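You operate a simulated robot arm through the tools that you are given. There is no shell and no other tool.

Carry out the task below with a simulated robot arm. There is one attempt and no reset: what you move stays moved.

Task
Set the wrap belt to 5 mm sag, then wind three layers of film on the roller.
Fine: film slide on for the winding, back at the end. Leave the roller under the bench alone.

The check looks at the end state, three seconds after you hand in, the way a careful person would. Anything else that was tipped, shoved, dropped, spilled or broken makes it a failure.

Robot
A 6-joint arm with a two-finger parallel gripper, fixed in place. Base frame: the origin is at the foot of the arm, x ahead of it, y to its left, z up. Readings come in mm, rad, newtons and seconds.
With the tool pointing down near the work surface it reaches from about 140 to 480 mm from the base axis. Its first joint turns from -1.152 to 1.152 rad. Payload 2.9 kg.
The tool frame sits at the grasp point between the pads (the TCP): z along the fingers, y along the line on which they close. The tips reach 30 mm beyond it. Largest opening 110 mm; finger width 20, thickness 10; the body of the gripper, 48 by 112 mm, starts 55 mm behind the TCP.
Orientation is that of the tool frame in the base frame, as a unit quaternion [w, x, y, z]. With the fingers straight down and closing along the base's y, the tool's x points along the base's -x, its y along +y and its z along -z.

Tools
- The arm moves only by the tool arm_command. Its argument "steps" is a list that holds one entry, the list of rows, each a list of 7 numbers: the opening, from 0 (shut) to 1 (fully open), then the shift along the base's x, y, z in m, then the turn, a rotation vector about the base's x, y, z in rad. In form: [[[jaw, dx, dy, dz, rx, ry, rz], ...]]. A call has 1 to 20 rows; each row is the pose to reach, as a shift and turn from the pose commanded when the call began. Each row takes 0.2 s and may step no farther than 50 mm and 0.15 rad from the row before; otherwise, or with a gripper value out of range, the whole call is refused. Where a pose cannot be reached the arm comes as near as it can. A force on the tool above 70 N (or 10 N above the force at the start of the call, whichever is more), or a blocked arm, ends the call early, and 0.2 s more pass. The fingers move at their own pace (about 108 mm/s each) and stop on an object; they squeeze with about 40 N. The grip force told is the motor's: it shows also when the fingers shut on nothing. Time passes only in rows, and 0.2 s behind the last, so rows that repeat a pose let the fingers close. It gives the time, the measured TCP pose, the force on the tool (base axes), the opening and the grip force at its end, in the units of the frame above (readings bear some noise), with the torque about the TCP (base axes, N m) and any sound that the robot's microphone picked up.
- Cameras (640 x 400 px; columns grow to the right, rows downward): "scene" is fixed at [83, 432.3, 1410.8]; the picture's right is [-0.72, -0.69, 0.00], its down [-0.22, 0.23, -0.95] and it looks along [0.65, -0.69, -0.32] (base axes); focal length 355 px, centre (320, 200). "wrist" rides on the gripper at [72, 17, -103] in the tool frame; the picture's right is [-0.23, 0.97, 0.00], its down [-0.76, -0.18, -0.62] and it looks along [-0.61, -0.14, 0.78] (tool axes); focal length 222 px, centre (320, 200). There is no depth. A picture from a camera that has moved, and an enlarged one, comes with that camera's place and axes in the base frame and with its lens.
- capture(camera): a new picture of that camera. No time passes.
- zoom(camera, box): a new picture of the part [left, top, right, bottom] of that camera's present view, enlarged. No time passes.
- sign_off(): hands the job in; it is judged then, once.

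Places have to be worked out from the pictures, the camera data and where the tool is seen. Open the gripper and draw the arm clear of the work before you hand the job in, unless the task says otherwise.

The tools are called after ">>>" as name(argument=value, ...) on one line, values as JSON. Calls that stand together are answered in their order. arm_command: Moves the arm, as the interface text tells. Its arguments: {"type":"object","properties":{"steps":{"type":"array","items":{"type":"array","items":{"type":"array","items":{"type":"number"}}}}},"required":["steps"]} The other tools are called the same way: capture (camera) takes a picture; zoom (camera, box) takes an enlarged picture of a part of a camera's view; sign_off () hands the job in.

At the start:

```text
clock: 0.0
ee_pos: [327.6, -273.7, 1220.8]
tool_rot: [0.0, 0.0, 1.0, 0.0]
force: [0.4, -0.8, 0.0]
ft_torque: [-0.01, 0.0, 0.02]
opening: 110.0
gripper_force: 0.0
```

scene: 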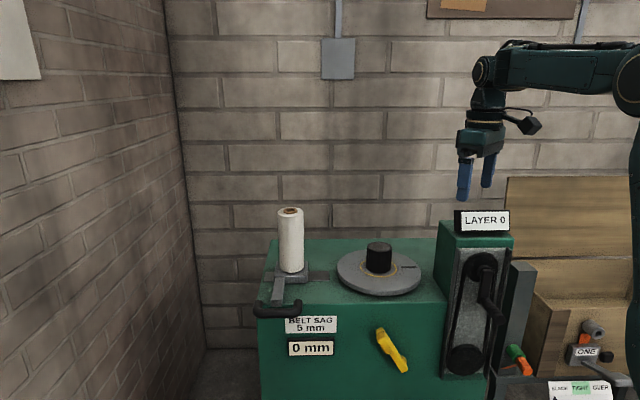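
wrist: 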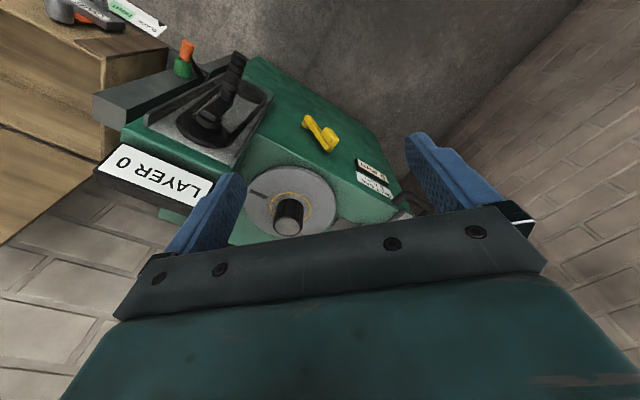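

I'll start by looking closely at the machine's parts in both cameras before moving anything.

>>> zoom(camera="scene", box=[240, 190, 440, 315])

>>> zoom(camera="scene", box=[240, 275, 440, 400])

>>> zoom(camera="scene", box=[420, 190, 560, 400])

>>> zoom(camera="scene", box=[490, 300, 640, 400])

>>> zoom(camera="wrist", box=[40, 0, 440, 250])

>>> zoom(camera="wrist", box=[30, 0, 190, 100])

```text
3.20 times, centred on (340, 252) of scene
camera zoom: at [83.0, 432.3, 1410.8], right [-0.72, -0.69, 0.0], down [-0.22, 0.23, -0.95], along [0.65, -0.69, -0.32], focal length 1136 px, centre (256, 32)
```

zoom: 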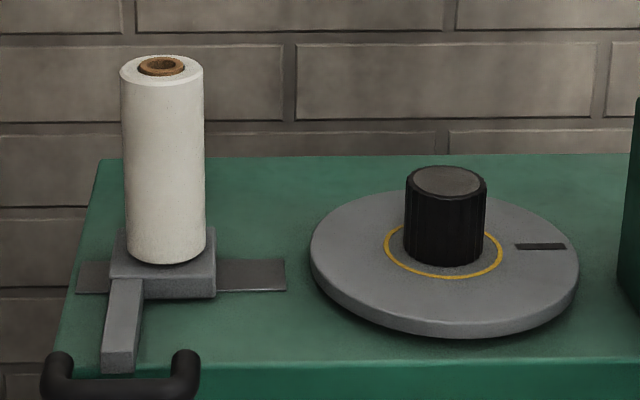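

```text
3.20 times, centred on (340, 338) of scene
camera zoom: at [83.0, 432.3, 1410.8], right [-0.72, -0.69, 0.0], down [-0.22, 0.23, -0.95], along [0.65, -0.69, -0.32], focal length 1136 px, centre (256, -240)
```

zoom: 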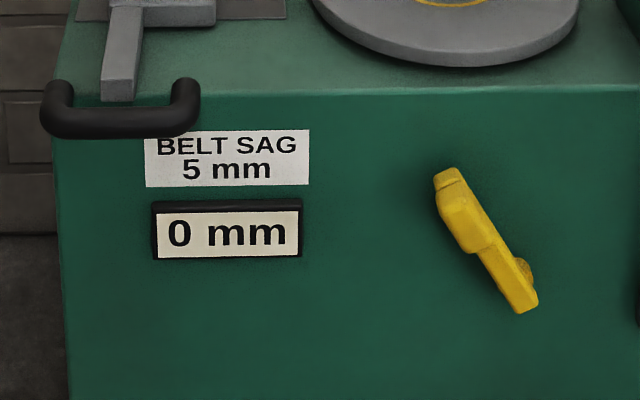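

```text
1.90 times, centred on (490, 295) of scene
camera zoom: at [83.0, 432.3, 1410.8], right [-0.72, -0.69, 0.0], down [-0.22, 0.23, -0.95], along [0.65, -0.69, -0.32], focal length 676 px, centre (-4, 19)
```

zoom: 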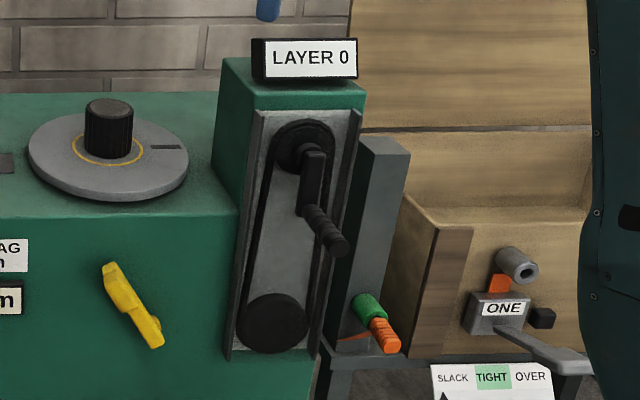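

```text
4.00 times, centred on (565, 350) of scene
camera zoom: at [83.0, 432.3, 1410.8], right [-0.72, -0.69, 0.0], down [-0.22, 0.23, -0.95], along [0.65, -0.69, -0.32], focal length 1420 px, centre (-660, -400)
```

zoom: 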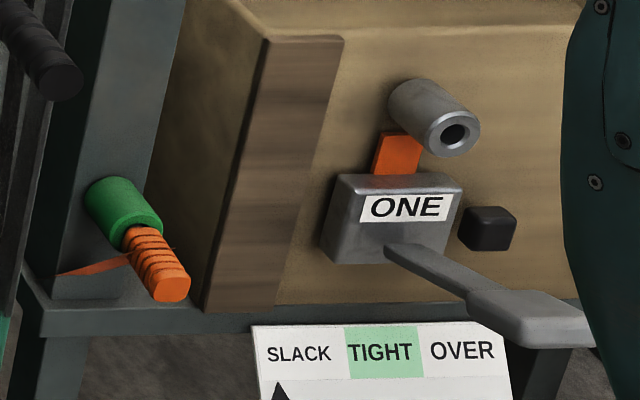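

```text
1.60 times, centred on (240, 125) of wrist
camera zoom: at [255.6, -256.0, 1325.2], right [0.23, 0.97, 0.0], down [0.76, -0.18, 0.62], along [0.61, -0.14, -0.78], focal length 355 px, centre (448, 320)
```

zoom: 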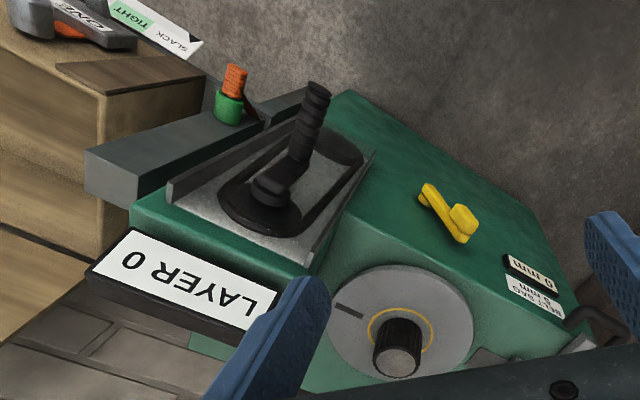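

```text
4.00 times, centred on (110, 50) of wrist
camera zoom: at [255.6, -256.0, 1325.2], right [0.23, 0.97, 0.0], down [0.76, -0.18, 0.62], along [0.61, -0.14, -0.78], focal length 888 px, centre (1160, 800)
```

zoom: 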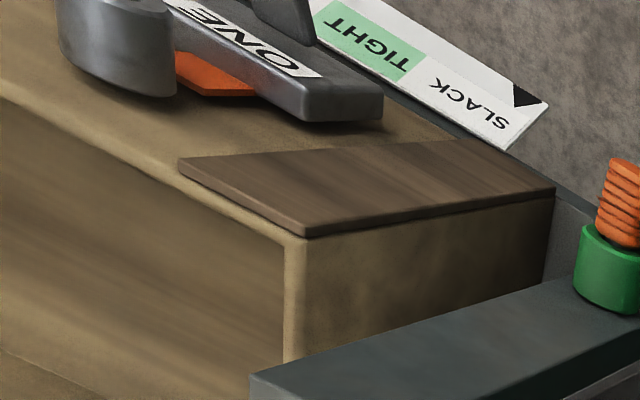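

The machine stands ahead‑right of the arm (face about 600 mm away at roughly ‑47° azimuth): film carriage with handle, turntable/roller, yellow lever and crank column. I yaw the tool in place to aim the wrist camera at it for a better look.

>>> arm_command(steps=[[[1, 0, 0, 0, 0, 0, -0.14], [1, 0, 0, 0, 0, 0, -0.28], [1, 0, 0, 0, 0, 0, -0.42], [1, 0, 0, 0, 0, 0, -0.56], [1, 0, 0, 0, 0, 0, -0.7], [1, 0, 0, 0, 0, 0, -0.82]]])

>>> capture(camera="wrist")

>>> capture(camera="scene")

```text
clock: 1.4
ee_pos: [329.0, -275.6, 1220.3]
tool_rot: [0.0, 0.4, 0.917, 0.0]
force: [0.2, 0.5, 0.7]
ft_torque: [-0.01, -0.02, 0.04]
opening: 110.1
gripper_force: 0.0
```

```text
taken
camera wrist: at [292.2, -209.1, 1324.2], right [0.87, 0.5, 0.0], down [0.39, -0.68, 0.62], along [0.31, -0.54, -0.78], focal length 222 px, centre (320, 200)
```

wrist: 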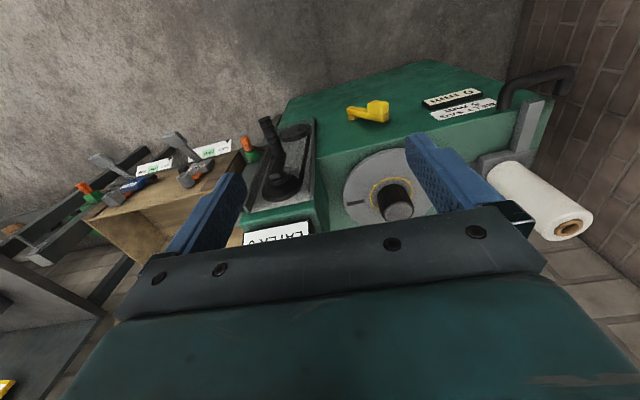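

```text
taken
```

scene: 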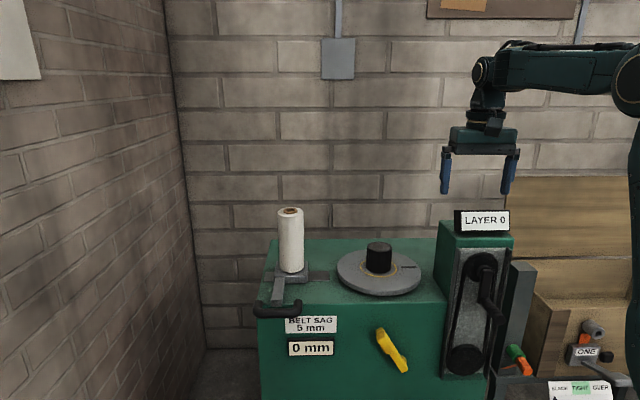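

The wrist picture is upside down but clear. I zoom into its parts to understand the lever, crank, and slide.

>>> zoom(camera="wrist", box=[230, 100, 390, 200])

>>> zoom(camera="wrist", box=[330, 70, 490, 170])

>>> zoom(camera="wrist", box=[460, 60, 620, 160])

>>> zoom(camera="wrist", box=[0, 120, 260, 282])

>>> zoom(camera="wrist", box=[0, 240, 160, 400])

```text
4.00 times, centred on (310, 150) of wrist
camera zoom: at [292.2, -209.1, 1324.2], right [0.87, 0.5, 0.0], down [0.39, -0.68, 0.62], along [0.31, -0.54, -0.78], focal length 888 px, centre (360, 400)
```

zoom: 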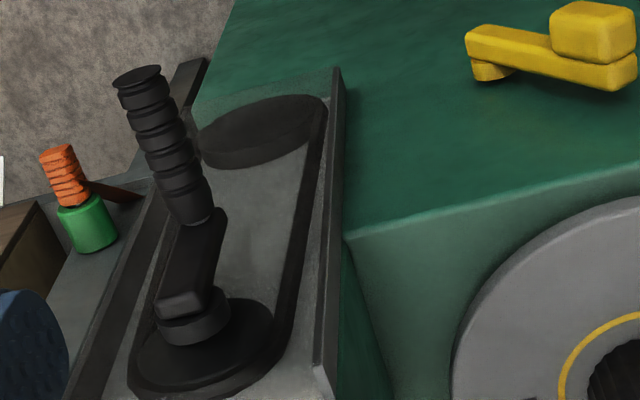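

```text
4.00 times, centred on (410, 120) of wrist
camera zoom: at [292.2, -209.1, 1324.2], right [0.87, 0.5, 0.0], down [0.39, -0.68, 0.62], along [0.31, -0.54, -0.78], focal length 888 px, centre (-40, 520)
```

zoom: 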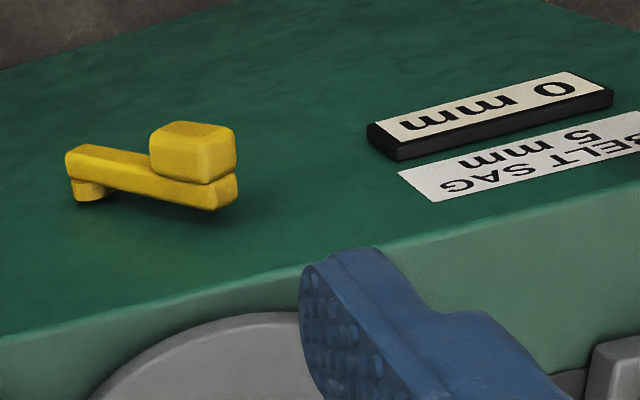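

```text
4.00 times, centred on (540, 110) of wrist
camera zoom: at [292.2, -209.1, 1324.2], right [0.87, 0.5, 0.0], down [0.39, -0.68, 0.62], along [0.31, -0.54, -0.78], focal length 888 px, centre (-560, 560)
```

zoom: 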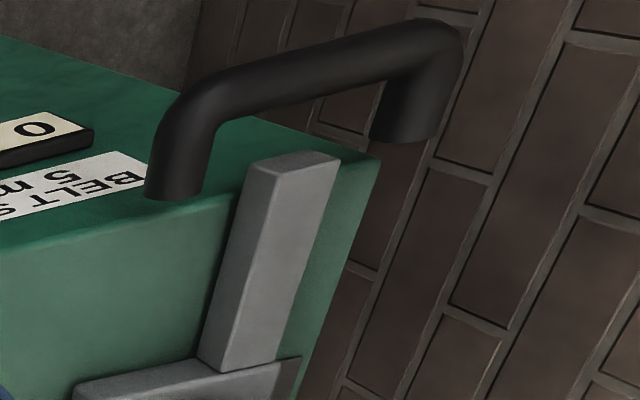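

```text
2.46 times, centred on (130, 201) of wrist
camera zoom: at [292.2, -209.1, 1324.2], right [0.87, 0.5, 0.0], down [0.39, -0.68, 0.62], along [0.31, -0.54, -0.78], focal length 547 px, centre (788, 198)
```

zoom: 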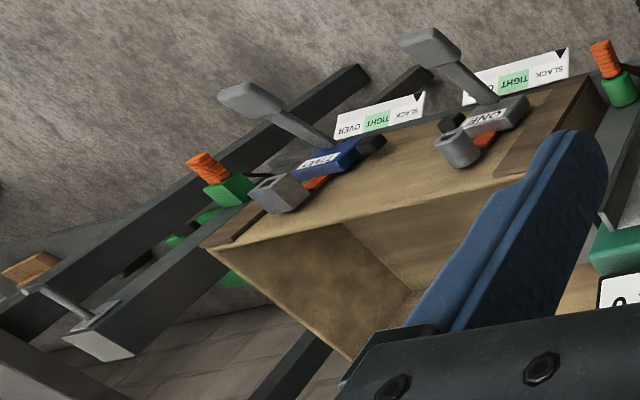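

```text
2.50 times, centred on (80, 320) of wrist
camera zoom: at [292.2, -209.1, 1324.2], right [0.87, 0.5, 0.0], down [0.39, -0.68, 0.62], along [0.31, -0.54, -0.78], focal length 555 px, centre (920, -100)
```

zoom: 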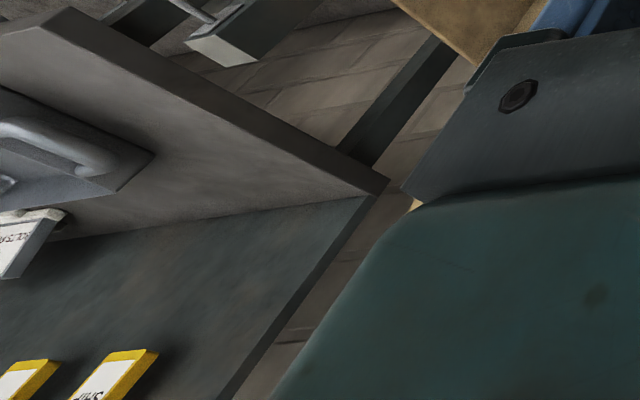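

Working position estimates: the crank hub is near (343,-460,950), the yellow lever's pivot near (490,-357,632) and the slide handle near (714,-68,827). I back off slightly, lower and tilt the tool 45° forward so the wrist camera looks horizontally at the face.

>>> arm_command(steps=[[[1, -0.008, 0.008, -0.03, -0.094, -0.0897, 0], [1, -0.016, 0.016, -0.06, -0.188, -0.179, 0], [1, -0.024, 0.024, -0.09, -0.282, -0.269, 0], [1, -0.032, 0.032, -0.12, -0.376, -0.359, 0], [1, -0.04, 0.04, -0.15, -0.47, -0.4485, 0], [1, -0.048, 0.048, -0.18, -0.564, -0.538, 0]]])

>>> capture(camera="wrist")

>>> capture(camera="scene")

```text
clock: 2.8
ee_pos: [281.0, -226.4, 1043.0]
tool_rot: [0.35, 0.368, 0.849, -0.147]
force: [-0.2, 0.8, -1.3]
ft_torque: [-0.02, 0.01, 0.03]
opening: 109.8
gripper_force: 0.0
out of reach, approached as far as the arm can: row 6
```

```text
taken
camera wrist: at [209.1, -124.1, 1066.6], right [0.82, 0.55, 0.17], down [-0.06, -0.2, 0.98], along [0.57, -0.81, -0.13], focal length 222 px, centre (320, 200)
```

wrist: 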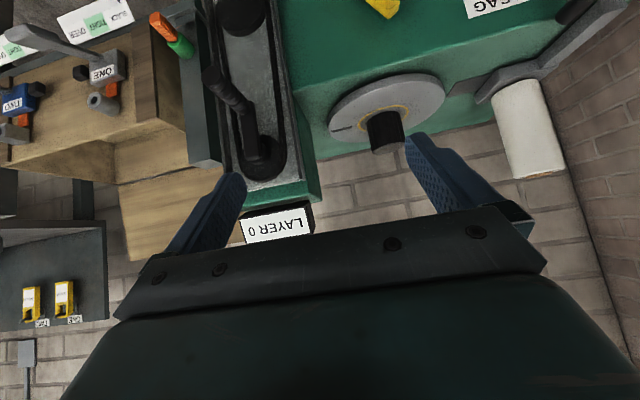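

```text
taken
```

scene: 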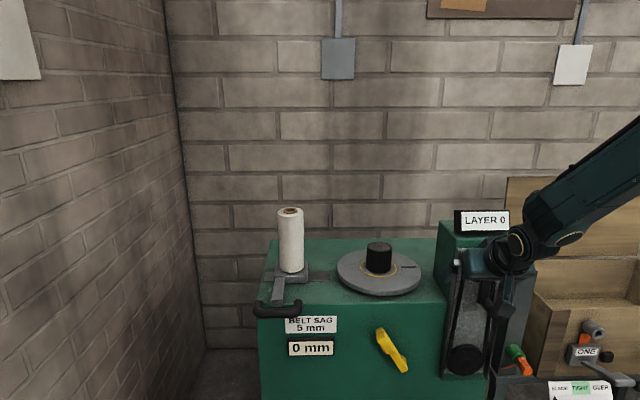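

This view gives a good cross-baseline. I zoom in on the crank, lever and slide for triangulation.

>>> zoom(camera="wrist", box=[180, 0, 340, 200])

>>> zoom(camera="wrist", box=[300, 0, 620, 200])

>>> zoom(camera="wrist", box=[0, 200, 160, 400])

```text
2.00 times, centred on (260, 100) of wrist
camera zoom: at [209.1, -124.1, 1066.6], right [0.82, 0.55, 0.17], down [-0.06, -0.2, 0.98], along [0.57, -0.81, -0.13], focal length 444 px, centre (440, 400)
```

zoom: 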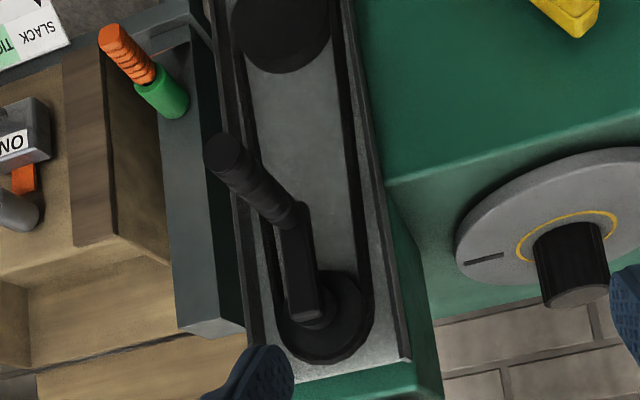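

```text
2.00 times, centred on (460, 100) of wrist
camera zoom: at [209.1, -124.1, 1066.6], right [0.82, 0.55, 0.17], down [-0.06, -0.2, 0.98], along [0.57, -0.81, -0.13], focal length 444 px, centre (40, 400)
```

zoom: 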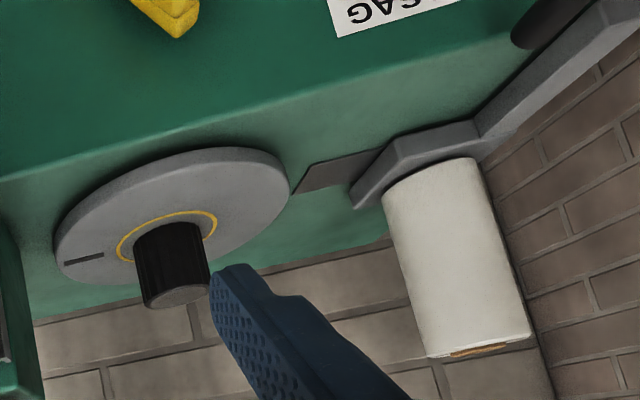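

```text
2.00 times, centred on (80, 300) of wrist
camera zoom: at [209.1, -124.1, 1066.6], right [0.82, 0.55, 0.17], down [-0.06, -0.2, 0.98], along [0.57, -0.81, -0.13], focal length 444 px, centre (800, 0)
```

zoom: 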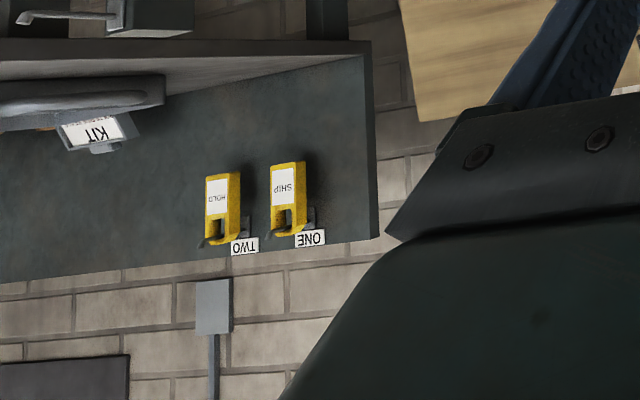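

Crank handle tip ≈ (267..275,-388..-410,850), hub ≈ (357,-540,893). I move forward and lower on the left of the crank to see it and the face from a closer, different angle.

>>> arm_command(steps=[[[1, 0.02, -0.01, -0.02, 0, 0, 0], [1, 0.04, -0.02, -0.05, 0, 0, 0], [1, 0.04, -0.02, -0.08, 0, 0, 0], [1, 0.04, -0.02, -0.11, 0, 0, 0], [1, 0.04, -0.02, -0.14, 0, 0, 0]]])

>>> capture(camera="wrist")

>>> capture(camera="scene")

```text
clock: 4.0
ee_pos: [322.8, -250.6, 901.3]
tool_rot: [0.35, 0.369, 0.848, -0.147]
force: [0.2, -0.3, -0.2]
ft_torque: [0.0, 0.01, -0.03]
opening: 110.0
gripper_force: 0.1
```

```text
taken
camera wrist: at [250.6, -147.7, 925.3], right [0.82, 0.55, 0.17], down [-0.06, -0.2, 0.98], along [0.57, -0.81, -0.13], focal length 222 px, centre (320, 200)
```

wrist: 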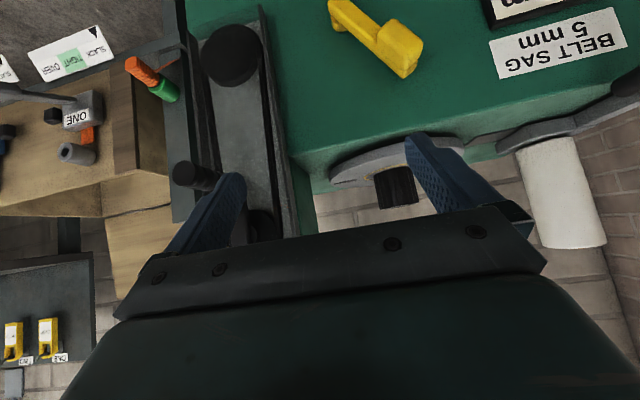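

```text
taken
```

scene: 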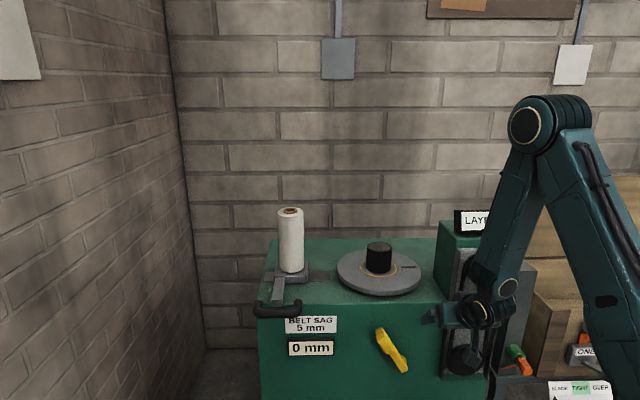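

Consistent triangulation now: crank handle tip ≈ (266,-390,858), axis along about (0.707,-0.707,0), crank pointing straight down from hub z≈935. Now I zoom the lever and labels in this view to fix its pivot and block.

>>> zoom(camera="wrist", box=[310, 0, 470, 100])

>>> zoom(camera="wrist", box=[140, 0, 300, 100])

>>> zoom(camera="wrist", box=[470, 0, 630, 100])

>>> zoom(camera="scene", box=[365, 315, 429, 380])

```text
4.00 times, centred on (390, 50) of wrist
camera zoom: at [250.6, -147.7, 925.3], right [0.82, 0.55, 0.17], down [-0.06, -0.2, 0.98], along [0.57, -0.81, -0.13], focal length 888 px, centre (40, 800)
```

zoom: 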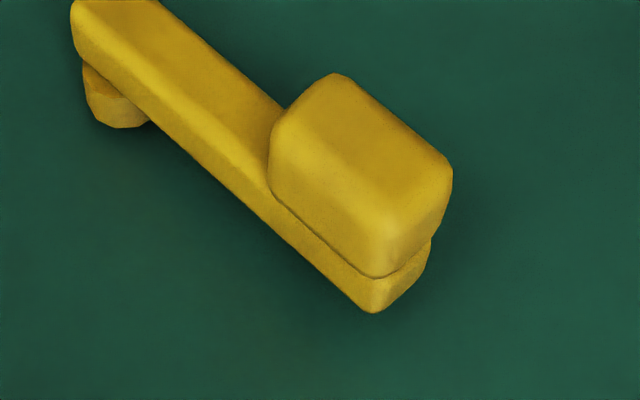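

```text
4.00 times, centred on (220, 50) of wrist
camera zoom: at [250.6, -147.7, 925.3], right [0.82, 0.55, 0.17], down [-0.06, -0.2, 0.98], along [0.57, -0.81, -0.13], focal length 888 px, centre (720, 800)
```

zoom: 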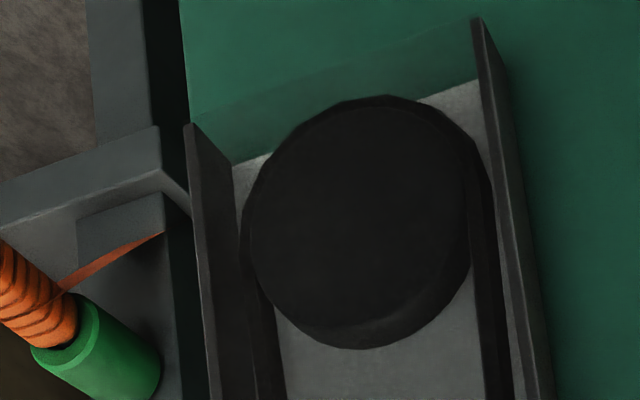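

```text
4.00 times, centred on (550, 50) of wrist
camera zoom: at [250.6, -147.7, 925.3], right [0.82, 0.55, 0.17], down [-0.06, -0.2, 0.98], along [0.57, -0.81, -0.13], focal length 888 px, centre (-600, 800)
```

zoom: 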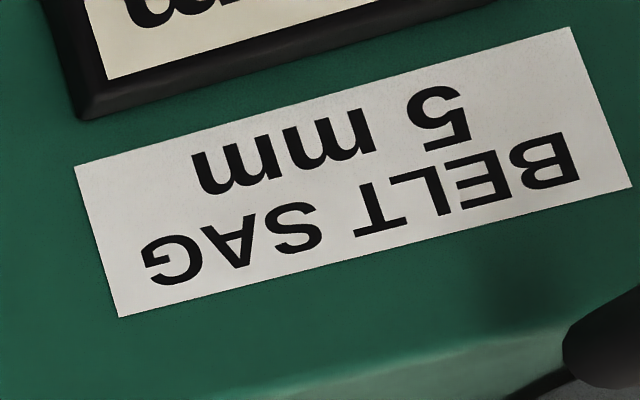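

```text
6.15 times, centred on (397, 348) of scene
camera zoom: at [83.0, 432.3, 1410.8], right [-0.72, -0.69, 0.0], down [-0.22, 0.23, -0.95], along [0.65, -0.69, -0.32], focal length 2184 px, centre (-154, -708)
```

zoom: 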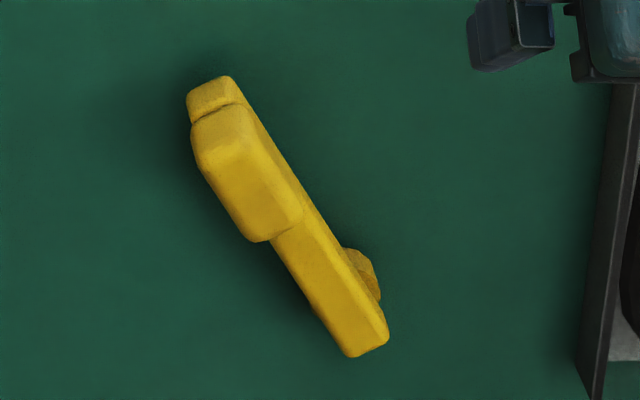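

The lever is resolved: its pivot is near (h 625, u -96, z 595), where h=(0.707,-0.707,0) points into the machine and u=(-0.707,-0.707,0) points right along the face. The grip block is near (h 562–590, u -163, z 709), about 30° left of vertical. I'll move to a standoff in front of it with the tool horizontal and rolled to match.

>>> arm_command(steps=[[[0.8, 0.0138, 0.006, -0.024, -0.1117, -0.0247, 0.0256], [0.8, 0.0277, 0.0119, -0.048, -0.2235, -0.0494, 0.0513], [0.8, 0.0415, 0.0179, -0.072, -0.3352, -0.0741, 0.077], [0.8, 0.0553, 0.0238, -0.096, -0.447, -0.0988, 0.1026], [0.8, 0.0692, 0.0298, -0.12, -0.5587, -0.1234, 0.1283], [0.8, 0.083, 0.0357, -0.144, -0.6704, -0.1481, 0.1539], [0.8, 0.0969, 0.0417, -0.168, -0.7822, -0.1728, 0.1796], [0.8, 0.1107, 0.0476, -0.192, -0.8939, -0.1975, 0.2052]]])

>>> capture(camera="wrist")

>>> capture(camera="scene")

```text
clock: 5.8
ee_pos: [526.6, -212.2, 694.9]
tool_rot: [0.54, 0.097, 0.717, -0.429]
force: [-17.3, 22.2, 2.0]
ft_torque: [-0.66, -0.56, -0.96]
opening: 86.9
gripper_force: 0.1
out of reach, approached as far as the arm can: row 4, 5, 6, 7, 8
stopped in row 8: the force on the tool passed its limit at 113 N (the readings are from after the stop); the commanded pose is now the measured one
```

```text
taken
camera wrist: at [436.8, -148.7, 629.7], right [0.68, 0.67, -0.3], down [-0.24, 0.59, 0.77], along [0.7, -0.45, 0.56], focal length 222 px, centre (320, 200)
```

wrist: 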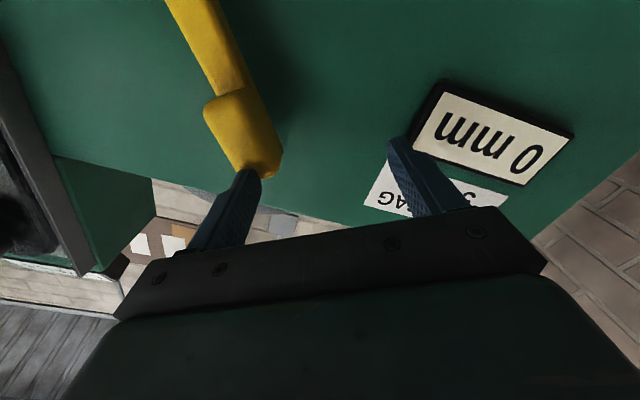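

```text
taken
```

scene: 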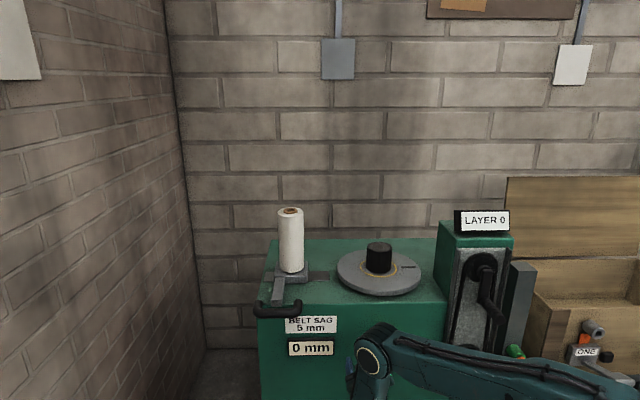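

The arm could not reach that close standoff with a horizontal tool. It settled nearer to the machine and a finger touched something around the lever block. I check closely what it touches before moving.

>>> zoom(camera="wrist", box=[160, 0, 480, 240])

>>> zoom(camera="scene", box=[250, 280, 450, 400])

```text
1.67 times, centred on (320, 120) of wrist
camera zoom: at [436.8, -148.7, 629.7], right [0.68, 0.67, -0.3], down [-0.24, 0.59, 0.77], along [0.7, -0.45, 0.56], focal length 370 px, centre (320, 333)
```

zoom: 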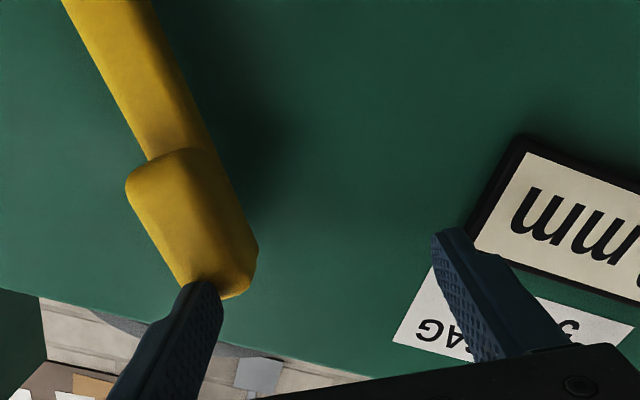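

```text
3.20 times, centred on (350, 340) of scene
camera zoom: at [82.5, 432.8, 1410.7], right [-0.72, -0.69, 0.0], down [-0.22, 0.23, -0.95], along [0.65, -0.69, -0.32], focal length 1136 px, centre (224, -248)
```

zoom: 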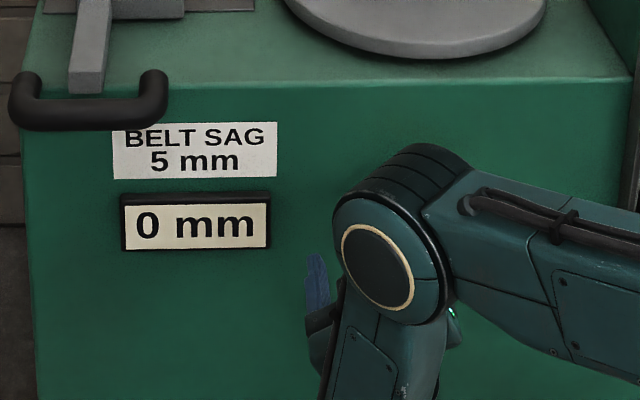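

The right finger's tip rests on the front of the lever block's end; readout is still 0 mm and the lever looks unmoved. I back straight off along -h in small steps.

>>> arm_command(steps=[[[0.8, -0.004, 0.004, 0, 0, 0, 0], [0.8, -0.009, 0.009, 0, 0, 0, 0], [0.8, -0.014, 0.014, 0, 0, 0, 0]]])

>>> zoom(camera="wrist", box=[160, 0, 480, 240])

```text
clock: 6.6
ee_pos: [526.2, -211.8, 695.6]
tool_rot: [0.541, 0.098, 0.717, -0.428]
force: [-35.6, 40.7, 2.5]
ft_torque: [-1.26, -1.24, -2.02]
opening: 86.8
gripper_force: 0.1
out of reach, approached as far as the arm can: row 1, 2, 3
```

```text
1.67 times, centred on (320, 120) of wrist
camera zoom: at [436.8, -149.0, 629.9], right [0.68, 0.67, -0.3], down [-0.24, 0.59, 0.77], along [0.69, -0.46, 0.56], focal length 370 px, centre (320, 333)
```

zoom: 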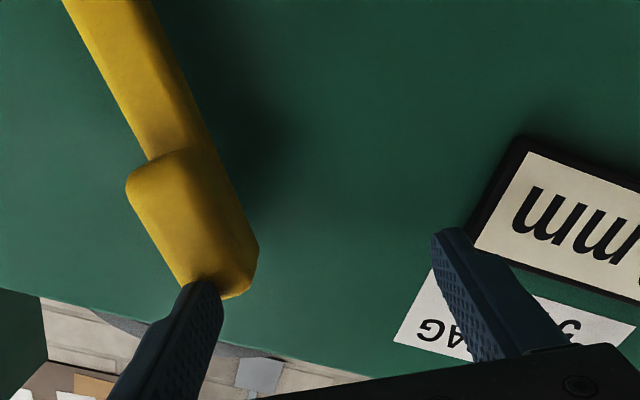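

The horizontal tool can't go nearer to the base (joint limit), so pulling straight back does nothing. I'll ease the pitch back down while retreating, which frees the limit.

>>> arm_command(steps=[[[0.8, -0.006, 0.006, 0.002, 0.085, 0.085, 0], [0.8, -0.014, 0.014, 0.004, 0.17, 0.17, 0], [0.8, -0.025, 0.025, 0.01, 0.255, 0.255, 0], [0.8, -0.04, 0.04, 0.02, 0.34, 0.34, 0]]])

>>> zoom(camera="wrist", box=[160, 0, 480, 240])

>>> capture(camera="scene")

```text
clock: 7.6
ee_pos: [488.5, -172.7, 714.8]
tool_rot: [0.388, 0.117, 0.859, -0.312]
force: [0.0, -1.0, 0.7]
ft_torque: [0.0, -0.03, 0.02]
opening: 87.8
gripper_force: 0.0
```

```text
1.67 times, centred on (320, 120) of wrist
camera zoom: at [386.5, -97.4, 706.5], right [0.58, 0.77, -0.27], down [0.06, 0.28, 0.96], along [0.81, -0.57, 0.12], focal length 370 px, centre (320, 333)
```

zoom: 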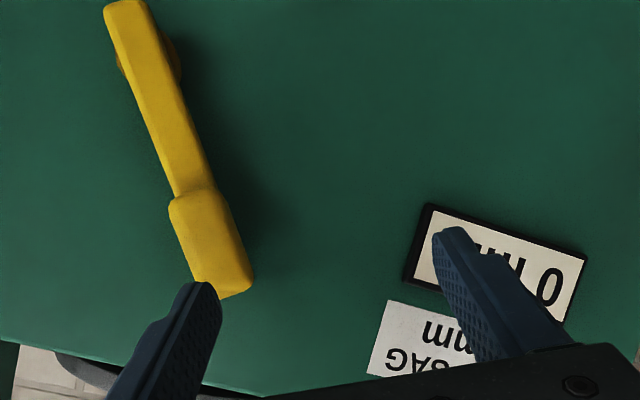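

```text
taken
```

scene: 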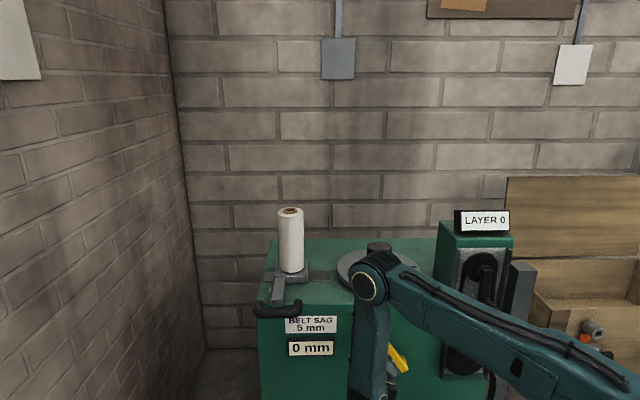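

Freed and clear, lever untouched. A pose tilted about 30° works, so I'll set the tool with its closing axis perpendicular to the lever bar, at a standoff right in front of the block.

>>> arm_command(steps=[[[0.7, -0.008, -0.019, -0.001, -0.03, -0.0046, -0.077], [0.7, -0.016, -0.037, -0.002, -0.06, -0.0092, -0.155], [0.65, -0.024, -0.0557, -0.003, -0.089, -0.0137, -0.232]]])

>>> capture(camera="wrist")

>>> capture(camera="scene")

```text
clock: 8.4
ee_pos: [463.5, -229.8, 712.5]
tool_rot: [0.361, 0.2, 0.822, -0.392]
force: [0.5, -0.2, -1.9]
ft_torque: [0.02, 0.0, -0.01]
opening: 71.5
gripper_force: 0.1
```

```text
taken
camera wrist: at [382.6, -132.9, 695.9], right [0.75, 0.59, -0.32], down [0.12, 0.35, 0.93], along [0.66, -0.73, 0.19], focal length 222 px, centre (320, 200)
```

wrist: 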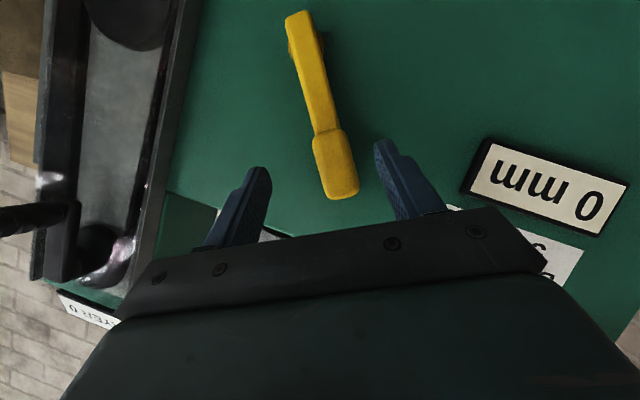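

```text
taken
```

scene: 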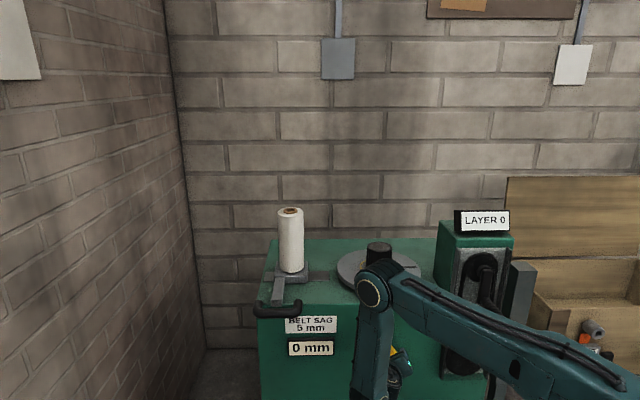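

The block sits between the open fingers, offset only by a few mm. I correct that, and advance along h until the fingers straddle the block.

>>> arm_command(steps=[[[0.65, 0.012, -0.009, -0.003, 0, 0, 0], [0.65, 0.024, -0.02, -0.003, 0, 0, 0], [0.65, 0.036, -0.031, -0.003, 0, 0, 0], [0.65, 0.046, -0.041, -0.003, 0, 0, 0]]])

>>> capture(camera="wrist")

```text
clock: 9.4
ee_pos: [510.7, -268.5, 707.5]
tool_rot: [0.36, 0.199, 0.823, -0.392]
force: [0.2, -0.3, 0.3]
ft_torque: [-0.02, 0.0, -0.02]
opening: 71.6
gripper_force: 0.1
```

```text
taken
camera wrist: at [428.8, -173.0, 691.6], right [0.74, 0.59, -0.32], down [0.12, 0.35, 0.93], along [0.66, -0.73, 0.19], focal length 222 px, centre (320, 200)
```

wrist: 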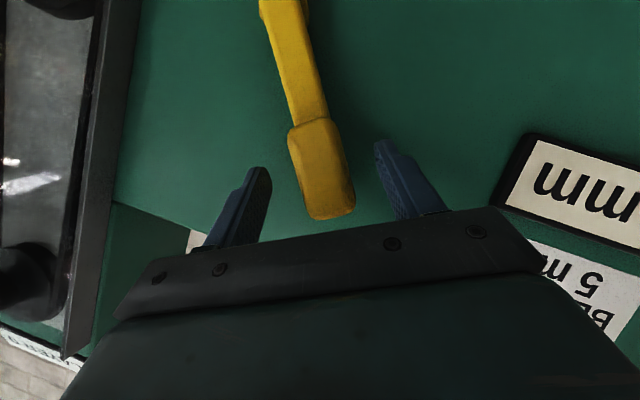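

Fingers straddle the block centrally. I advance 8 mm more and close on it.

>>> arm_command(steps=[[[0.65, 0.003, -0.003, 0, 0, 0, 0], [0.65, 0.006, -0.006, 0, 0, 0, 0], [0.45, 0.006, -0.006, 0, 0, 0, 0], [0.35, 0.006, -0.006, 0, 0, 0, 0], [0.25, 0.006, -0.006, 0, 0, 0, 0], [0.1, 0.006, -0.006, 0, 0, 0, 0]]])

>>> capture(camera="wrist")

>>> zoom(camera="scene", box=[250, 280, 450, 400])

```text
clock: 10.8
ee_pos: [514.8, -276.0, 710.2]
tool_rot: [0.36, 0.199, 0.822, -0.395]
force: [-12.2, -3.3, 12.1]
ft_torque: [-1.46, 0.83, -1.11]
opening: 32.2
gripper_force: 44.5
```

```text
taken
camera wrist: at [432.3, -179.6, 693.1], right [0.75, 0.58, -0.32], down [0.13, 0.35, 0.93], along [0.65, -0.73, 0.19], focal length 222 px, centre (320, 200)
```

wrist: 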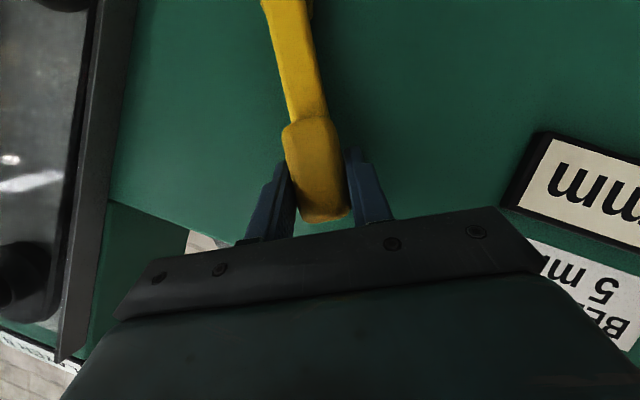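

```text
3.20 times, centred on (350, 340) of scene
camera zoom: at [82.6, 432.4, 1410.8], right [-0.72, -0.69, 0.0], down [-0.22, 0.23, -0.95], along [0.65, -0.69, -0.32], focal length 1136 px, centre (224, -248)
```

zoom: 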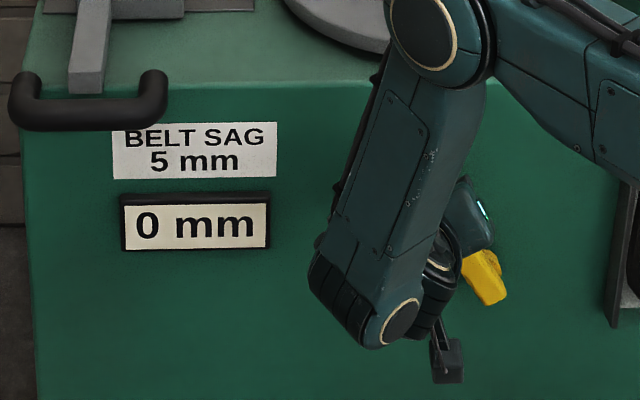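

The block is gripped (32 mm, 44 N) and the readout still shows 0 mm. I now turn the lever about its pivot toward upright by a small angle and watch the readout and force.

>>> arm_command(steps=[[[0.1, -0.0021, -0.0021, 0.0018, 0.0177, -0.0177, 0], [0.1, -0.0041, -0.0041, 0.0036, 0.0354, -0.0354, 0], [0.1, -0.0063, -0.0063, 0.0052, 0.053, -0.053, 0], [0.1, -0.0084, -0.0084, 0.0068, 0.0707, -0.0707, 0]]])

>>> zoom(camera="scene", box=[250, 280, 450, 400])

>>> capture(camera="wrist")

```text
clock: 11.8
ee_pos: [506.1, -282.6, 716.8]
tool_rot: [0.383, 0.225, 0.822, -0.357]
force: [-16.2, 7.4, 8.6]
ft_torque: [-2.39, 0.27, -0.43]
opening: 32.6
gripper_force: 44.7
```

```text
3.20 times, centred on (350, 340) of scene
camera zoom: at [82.5, 432.6, 1410.8], right [-0.72, -0.69, 0.0], down [-0.22, 0.23, -0.95], along [0.65, -0.69, -0.32], focal length 1136 px, centre (224, -248)
```

zoom: 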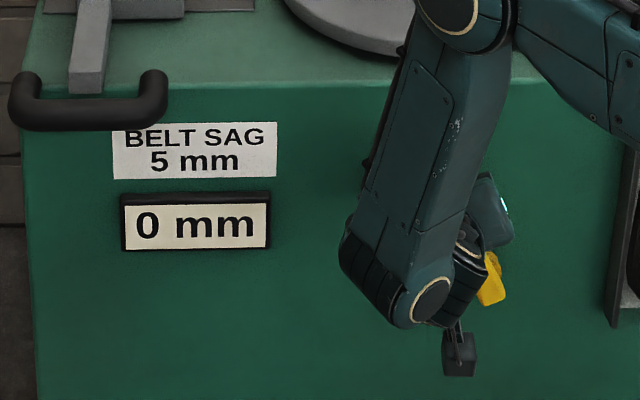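

```text
taken
camera wrist: at [425.9, -186.1, 699.9], right [0.76, 0.61, -0.23], down [0.06, 0.28, 0.96], along [0.64, -0.74, 0.18], focal length 222 px, centre (320, 200)
```

wrist: 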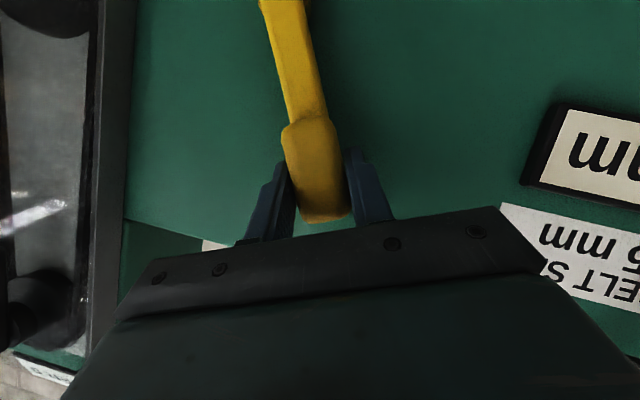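

The lever turns freely (0.1 rad) with low force; readout still 0 mm. I continue another 0.2 rad.

>>> arm_command(steps=[[[0.1, -0.0054, -0.0034, 0.003, 0.0354, -0.0354, 0], [0.1, -0.0098, -0.0078, 0.0056, 0.0707, -0.0707, 0], [0.1, -0.0144, -0.0124, 0.0079, 0.1061, -0.1061, 0], [0.1, -0.019, -0.017, 0.0099, 0.1414, -0.1414, 0]]])

>>> zoom(camera="scene", box=[250, 280, 450, 400])

>>> capture(camera="wrist")

```text
clock: 12.8
ee_pos: [488.6, -301.5, 726.0]
tool_rot: [0.422, 0.278, 0.816, -0.281]
force: [1.8, -20.5, -8.0]
ft_torque: [-1.15, 1.0, -1.28]
opening: 32.2
gripper_force: 44.6
```

```text
3.20 times, centred on (350, 340) of scene
camera zoom: at [83.2, 431.9, 1411.0], right [-0.72, -0.69, 0.0], down [-0.22, 0.23, -0.95], along [0.65, -0.69, -0.32], focal length 1136 px, centre (224, -248)
```

zoom: 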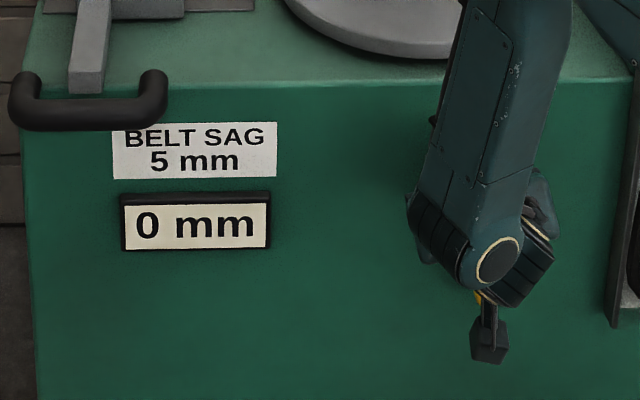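

```text
taken
camera wrist: at [409.9, -201.9, 712.5], right [0.78, 0.62, -0.03], down [-0.08, 0.14, 0.99], along [0.62, -0.77, 0.16], focal length 222 px, centre (320, 200)
```

wrist: 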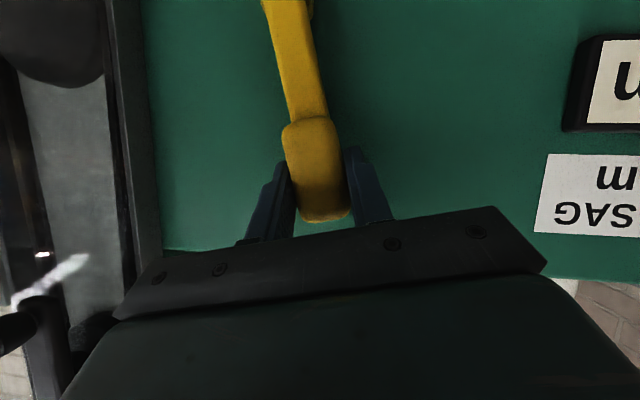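

Still 0 mm at 0.3 rad, moving freely. I go on another 0.2 rad to about upright.

>>> arm_command(steps=[[[0.1, -0.004, -0.0054, 0.0017, 0.0354, -0.0354, 0], [0.1, -0.0088, -0.0102, 0.003, 0.0707, -0.0707, 0], [0.1, -0.0135, -0.0149, 0.004, 0.1061, -0.1061, 0], [0.1, -0.0184, -0.0198, 0.0047, 0.1414, -0.1414, 0]]])

>>> zoom(camera="scene", box=[250, 280, 450, 400])

>>> capture(camera="wrist")

```text
clock: 13.8
ee_pos: [468.5, -321.0, 731.2]
tool_rot: [0.457, 0.326, 0.803, -0.201]
force: [9.5, -18.9, -18.6]
ft_torque: [-0.24, 1.37, -1.13]
opening: 31.9
gripper_force: 44.7
```

```text
3.20 times, centred on (350, 340) of scene
camera zoom: at [83.5, 431.7, 1411.0], right [-0.72, -0.69, 0.0], down [-0.22, 0.23, -0.95], along [0.65, -0.69, -0.32], focal length 1136 px, centre (224, -248)
```

zoom: 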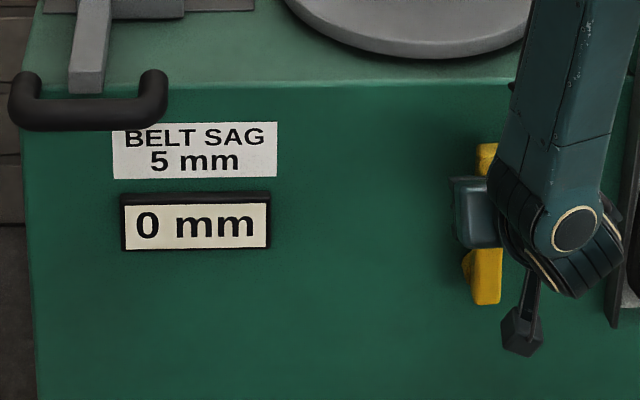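

```text
taken
camera wrist: at [392.5, -219.1, 719.9], right [0.77, 0.61, 0.17], down [-0.22, 0.0, 0.98], along [0.6, -0.79, 0.14], focal length 222 px, centre (320, 200)
```

wrist: 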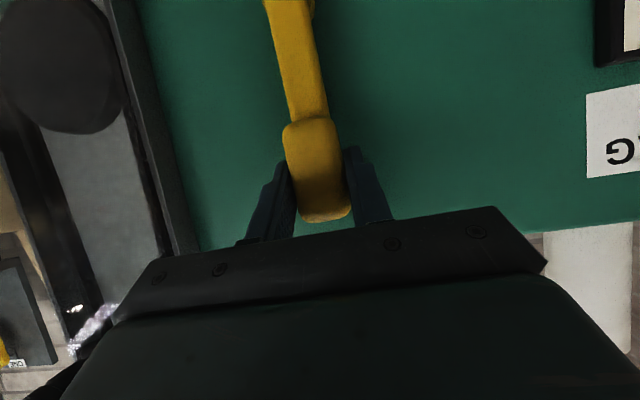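

The lever is upright now, still 0 mm. I continue past vertical, slightly lowering to relieve the downward pull.

>>> arm_command(steps=[[[0.1, -0.0048, -0.0048, -0.0007, 0.0354, -0.0354, 0], [0.1, -0.0097, -0.0097, -0.0012, 0.0707, -0.0707, 0], [0.1, -0.0145, -0.0145, -0.0016, 0.1061, -0.1061, 0], [0.1, -0.0193, -0.0193, -0.0023, 0.1414, -0.1414, 0]]])

>>> zoom(camera="scene", box=[250, 280, 450, 400])

>>> capture(camera="wrist")

```text
clock: 14.8
ee_pos: [450.1, -339.4, 727.6]
tool_rot: [0.49, 0.369, 0.78, -0.12]
force: [-15.4, 10.2, 11.8]
ft_torque: [0.35, 0.88, -0.72]
opening: 31.6
gripper_force: 45.1
```

```text
3.20 times, centred on (350, 340) of scene
camera zoom: at [82.5, 432.7, 1410.8], right [-0.72, -0.69, 0.0], down [-0.22, 0.23, -0.95], along [0.65, -0.69, -0.32], focal length 1136 px, centre (224, -248)
```

zoom: 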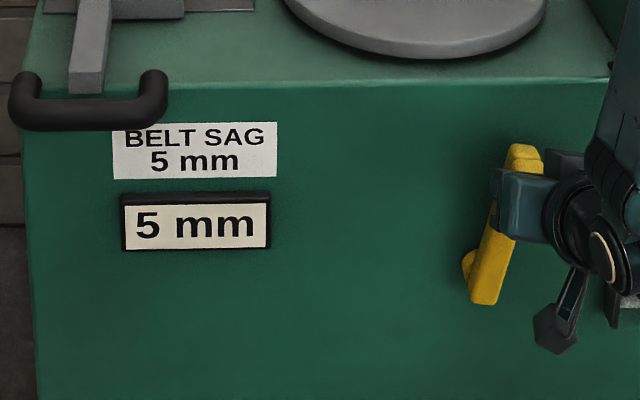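

```text
taken
camera wrist: at [374.3, -237.3, 721.4], right [0.73, 0.58, 0.36], down [-0.36, -0.13, 0.92], along [0.58, -0.81, 0.11], focal length 222 px, centre (320, 200)
```

wrist: 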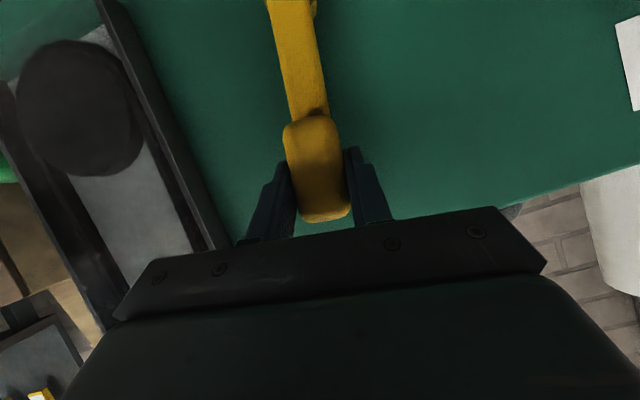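

The readout jumped to 5 mm just past vertical. To avoid resting on the edge of the switching band I go a little further in the same direction, watching whether it stays at 5.

>>> arm_command(steps=[[[0.1, -0.0048, -0.0048, -0.001, 0.0354, -0.0354, 0], [0.1, -0.0095, -0.0095, -0.0024, 0.0707, -0.0707, 0]]])

>>> zoom(camera="scene", box=[250, 280, 450, 400])

```text
clock: 15.4
ee_pos: [441.6, -349.3, 725.8]
tool_rot: [0.504, 0.391, 0.766, -0.079]
force: [-22.6, 19.0, 14.3]
ft_torque: [-0.19, 0.09, -0.42]
opening: 31.7
gripper_force: 45.6
```

```text
3.20 times, centred on (350, 340) of scene
camera zoom: at [82.3, 432.9, 1410.7], right [-0.72, -0.69, 0.0], down [-0.22, 0.23, -0.95], along [0.65, -0.69, -0.32], focal length 1136 px, centre (224, -248)
```

zoom: 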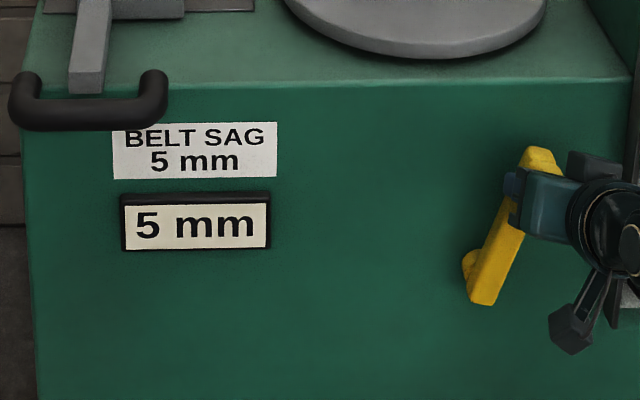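

Still 5 mm and low forces. One more small step to find whether the lever has a stop or another band.

>>> arm_command(steps=[[[0.1, -0.0059, -0.0035, -0.0018, 0.0354, -0.0354, 0], [0.1, -0.0105, -0.0081, -0.0038, 0.0707, -0.0707, 0]]])

>>> zoom(camera="scene", box=[250, 280, 450, 400])

>>> capture(camera="wrist")

```text
clock: 16.0
ee_pos: [433.1, -358.5, 721.4]
tool_rot: [0.516, 0.411, 0.751, -0.039]
force: [24.0, -11.9, -26.9]
ft_torque: [0.35, 0.67, -0.46]
opening: 31.9
gripper_force: 45.2
```

```text
3.20 times, centred on (350, 340) of scene
camera zoom: at [83.9, 431.7, 1411.0], right [-0.72, -0.69, 0.0], down [-0.22, 0.23, -0.95], along [0.65, -0.69, -0.32], focal length 1136 px, centre (224, -248)
```

zoom: 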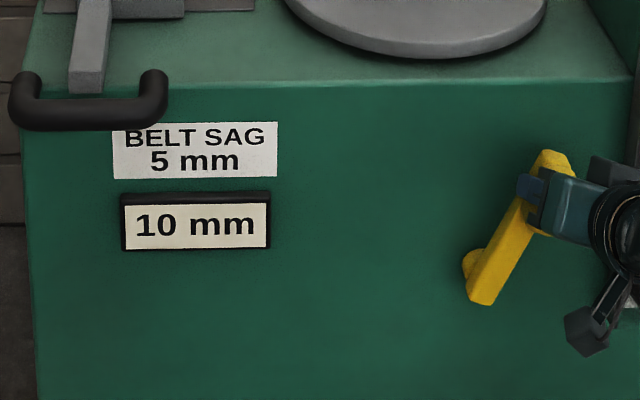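

```text
taken
camera wrist: at [357.4, -254.3, 718.2], right [0.67, 0.51, 0.54], down [-0.48, -0.26, 0.84], along [0.57, -0.82, 0.07], focal length 222 px, centre (320, 200)
```

wrist: 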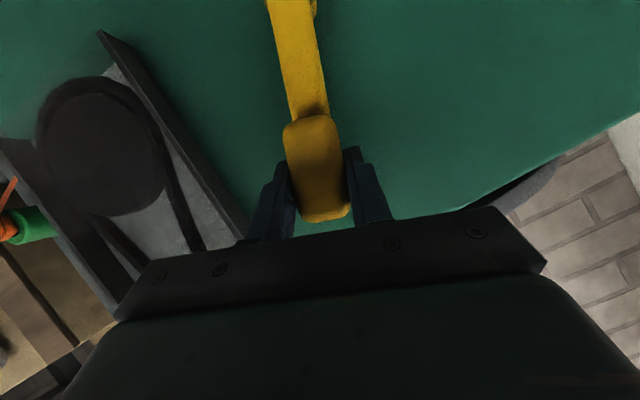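

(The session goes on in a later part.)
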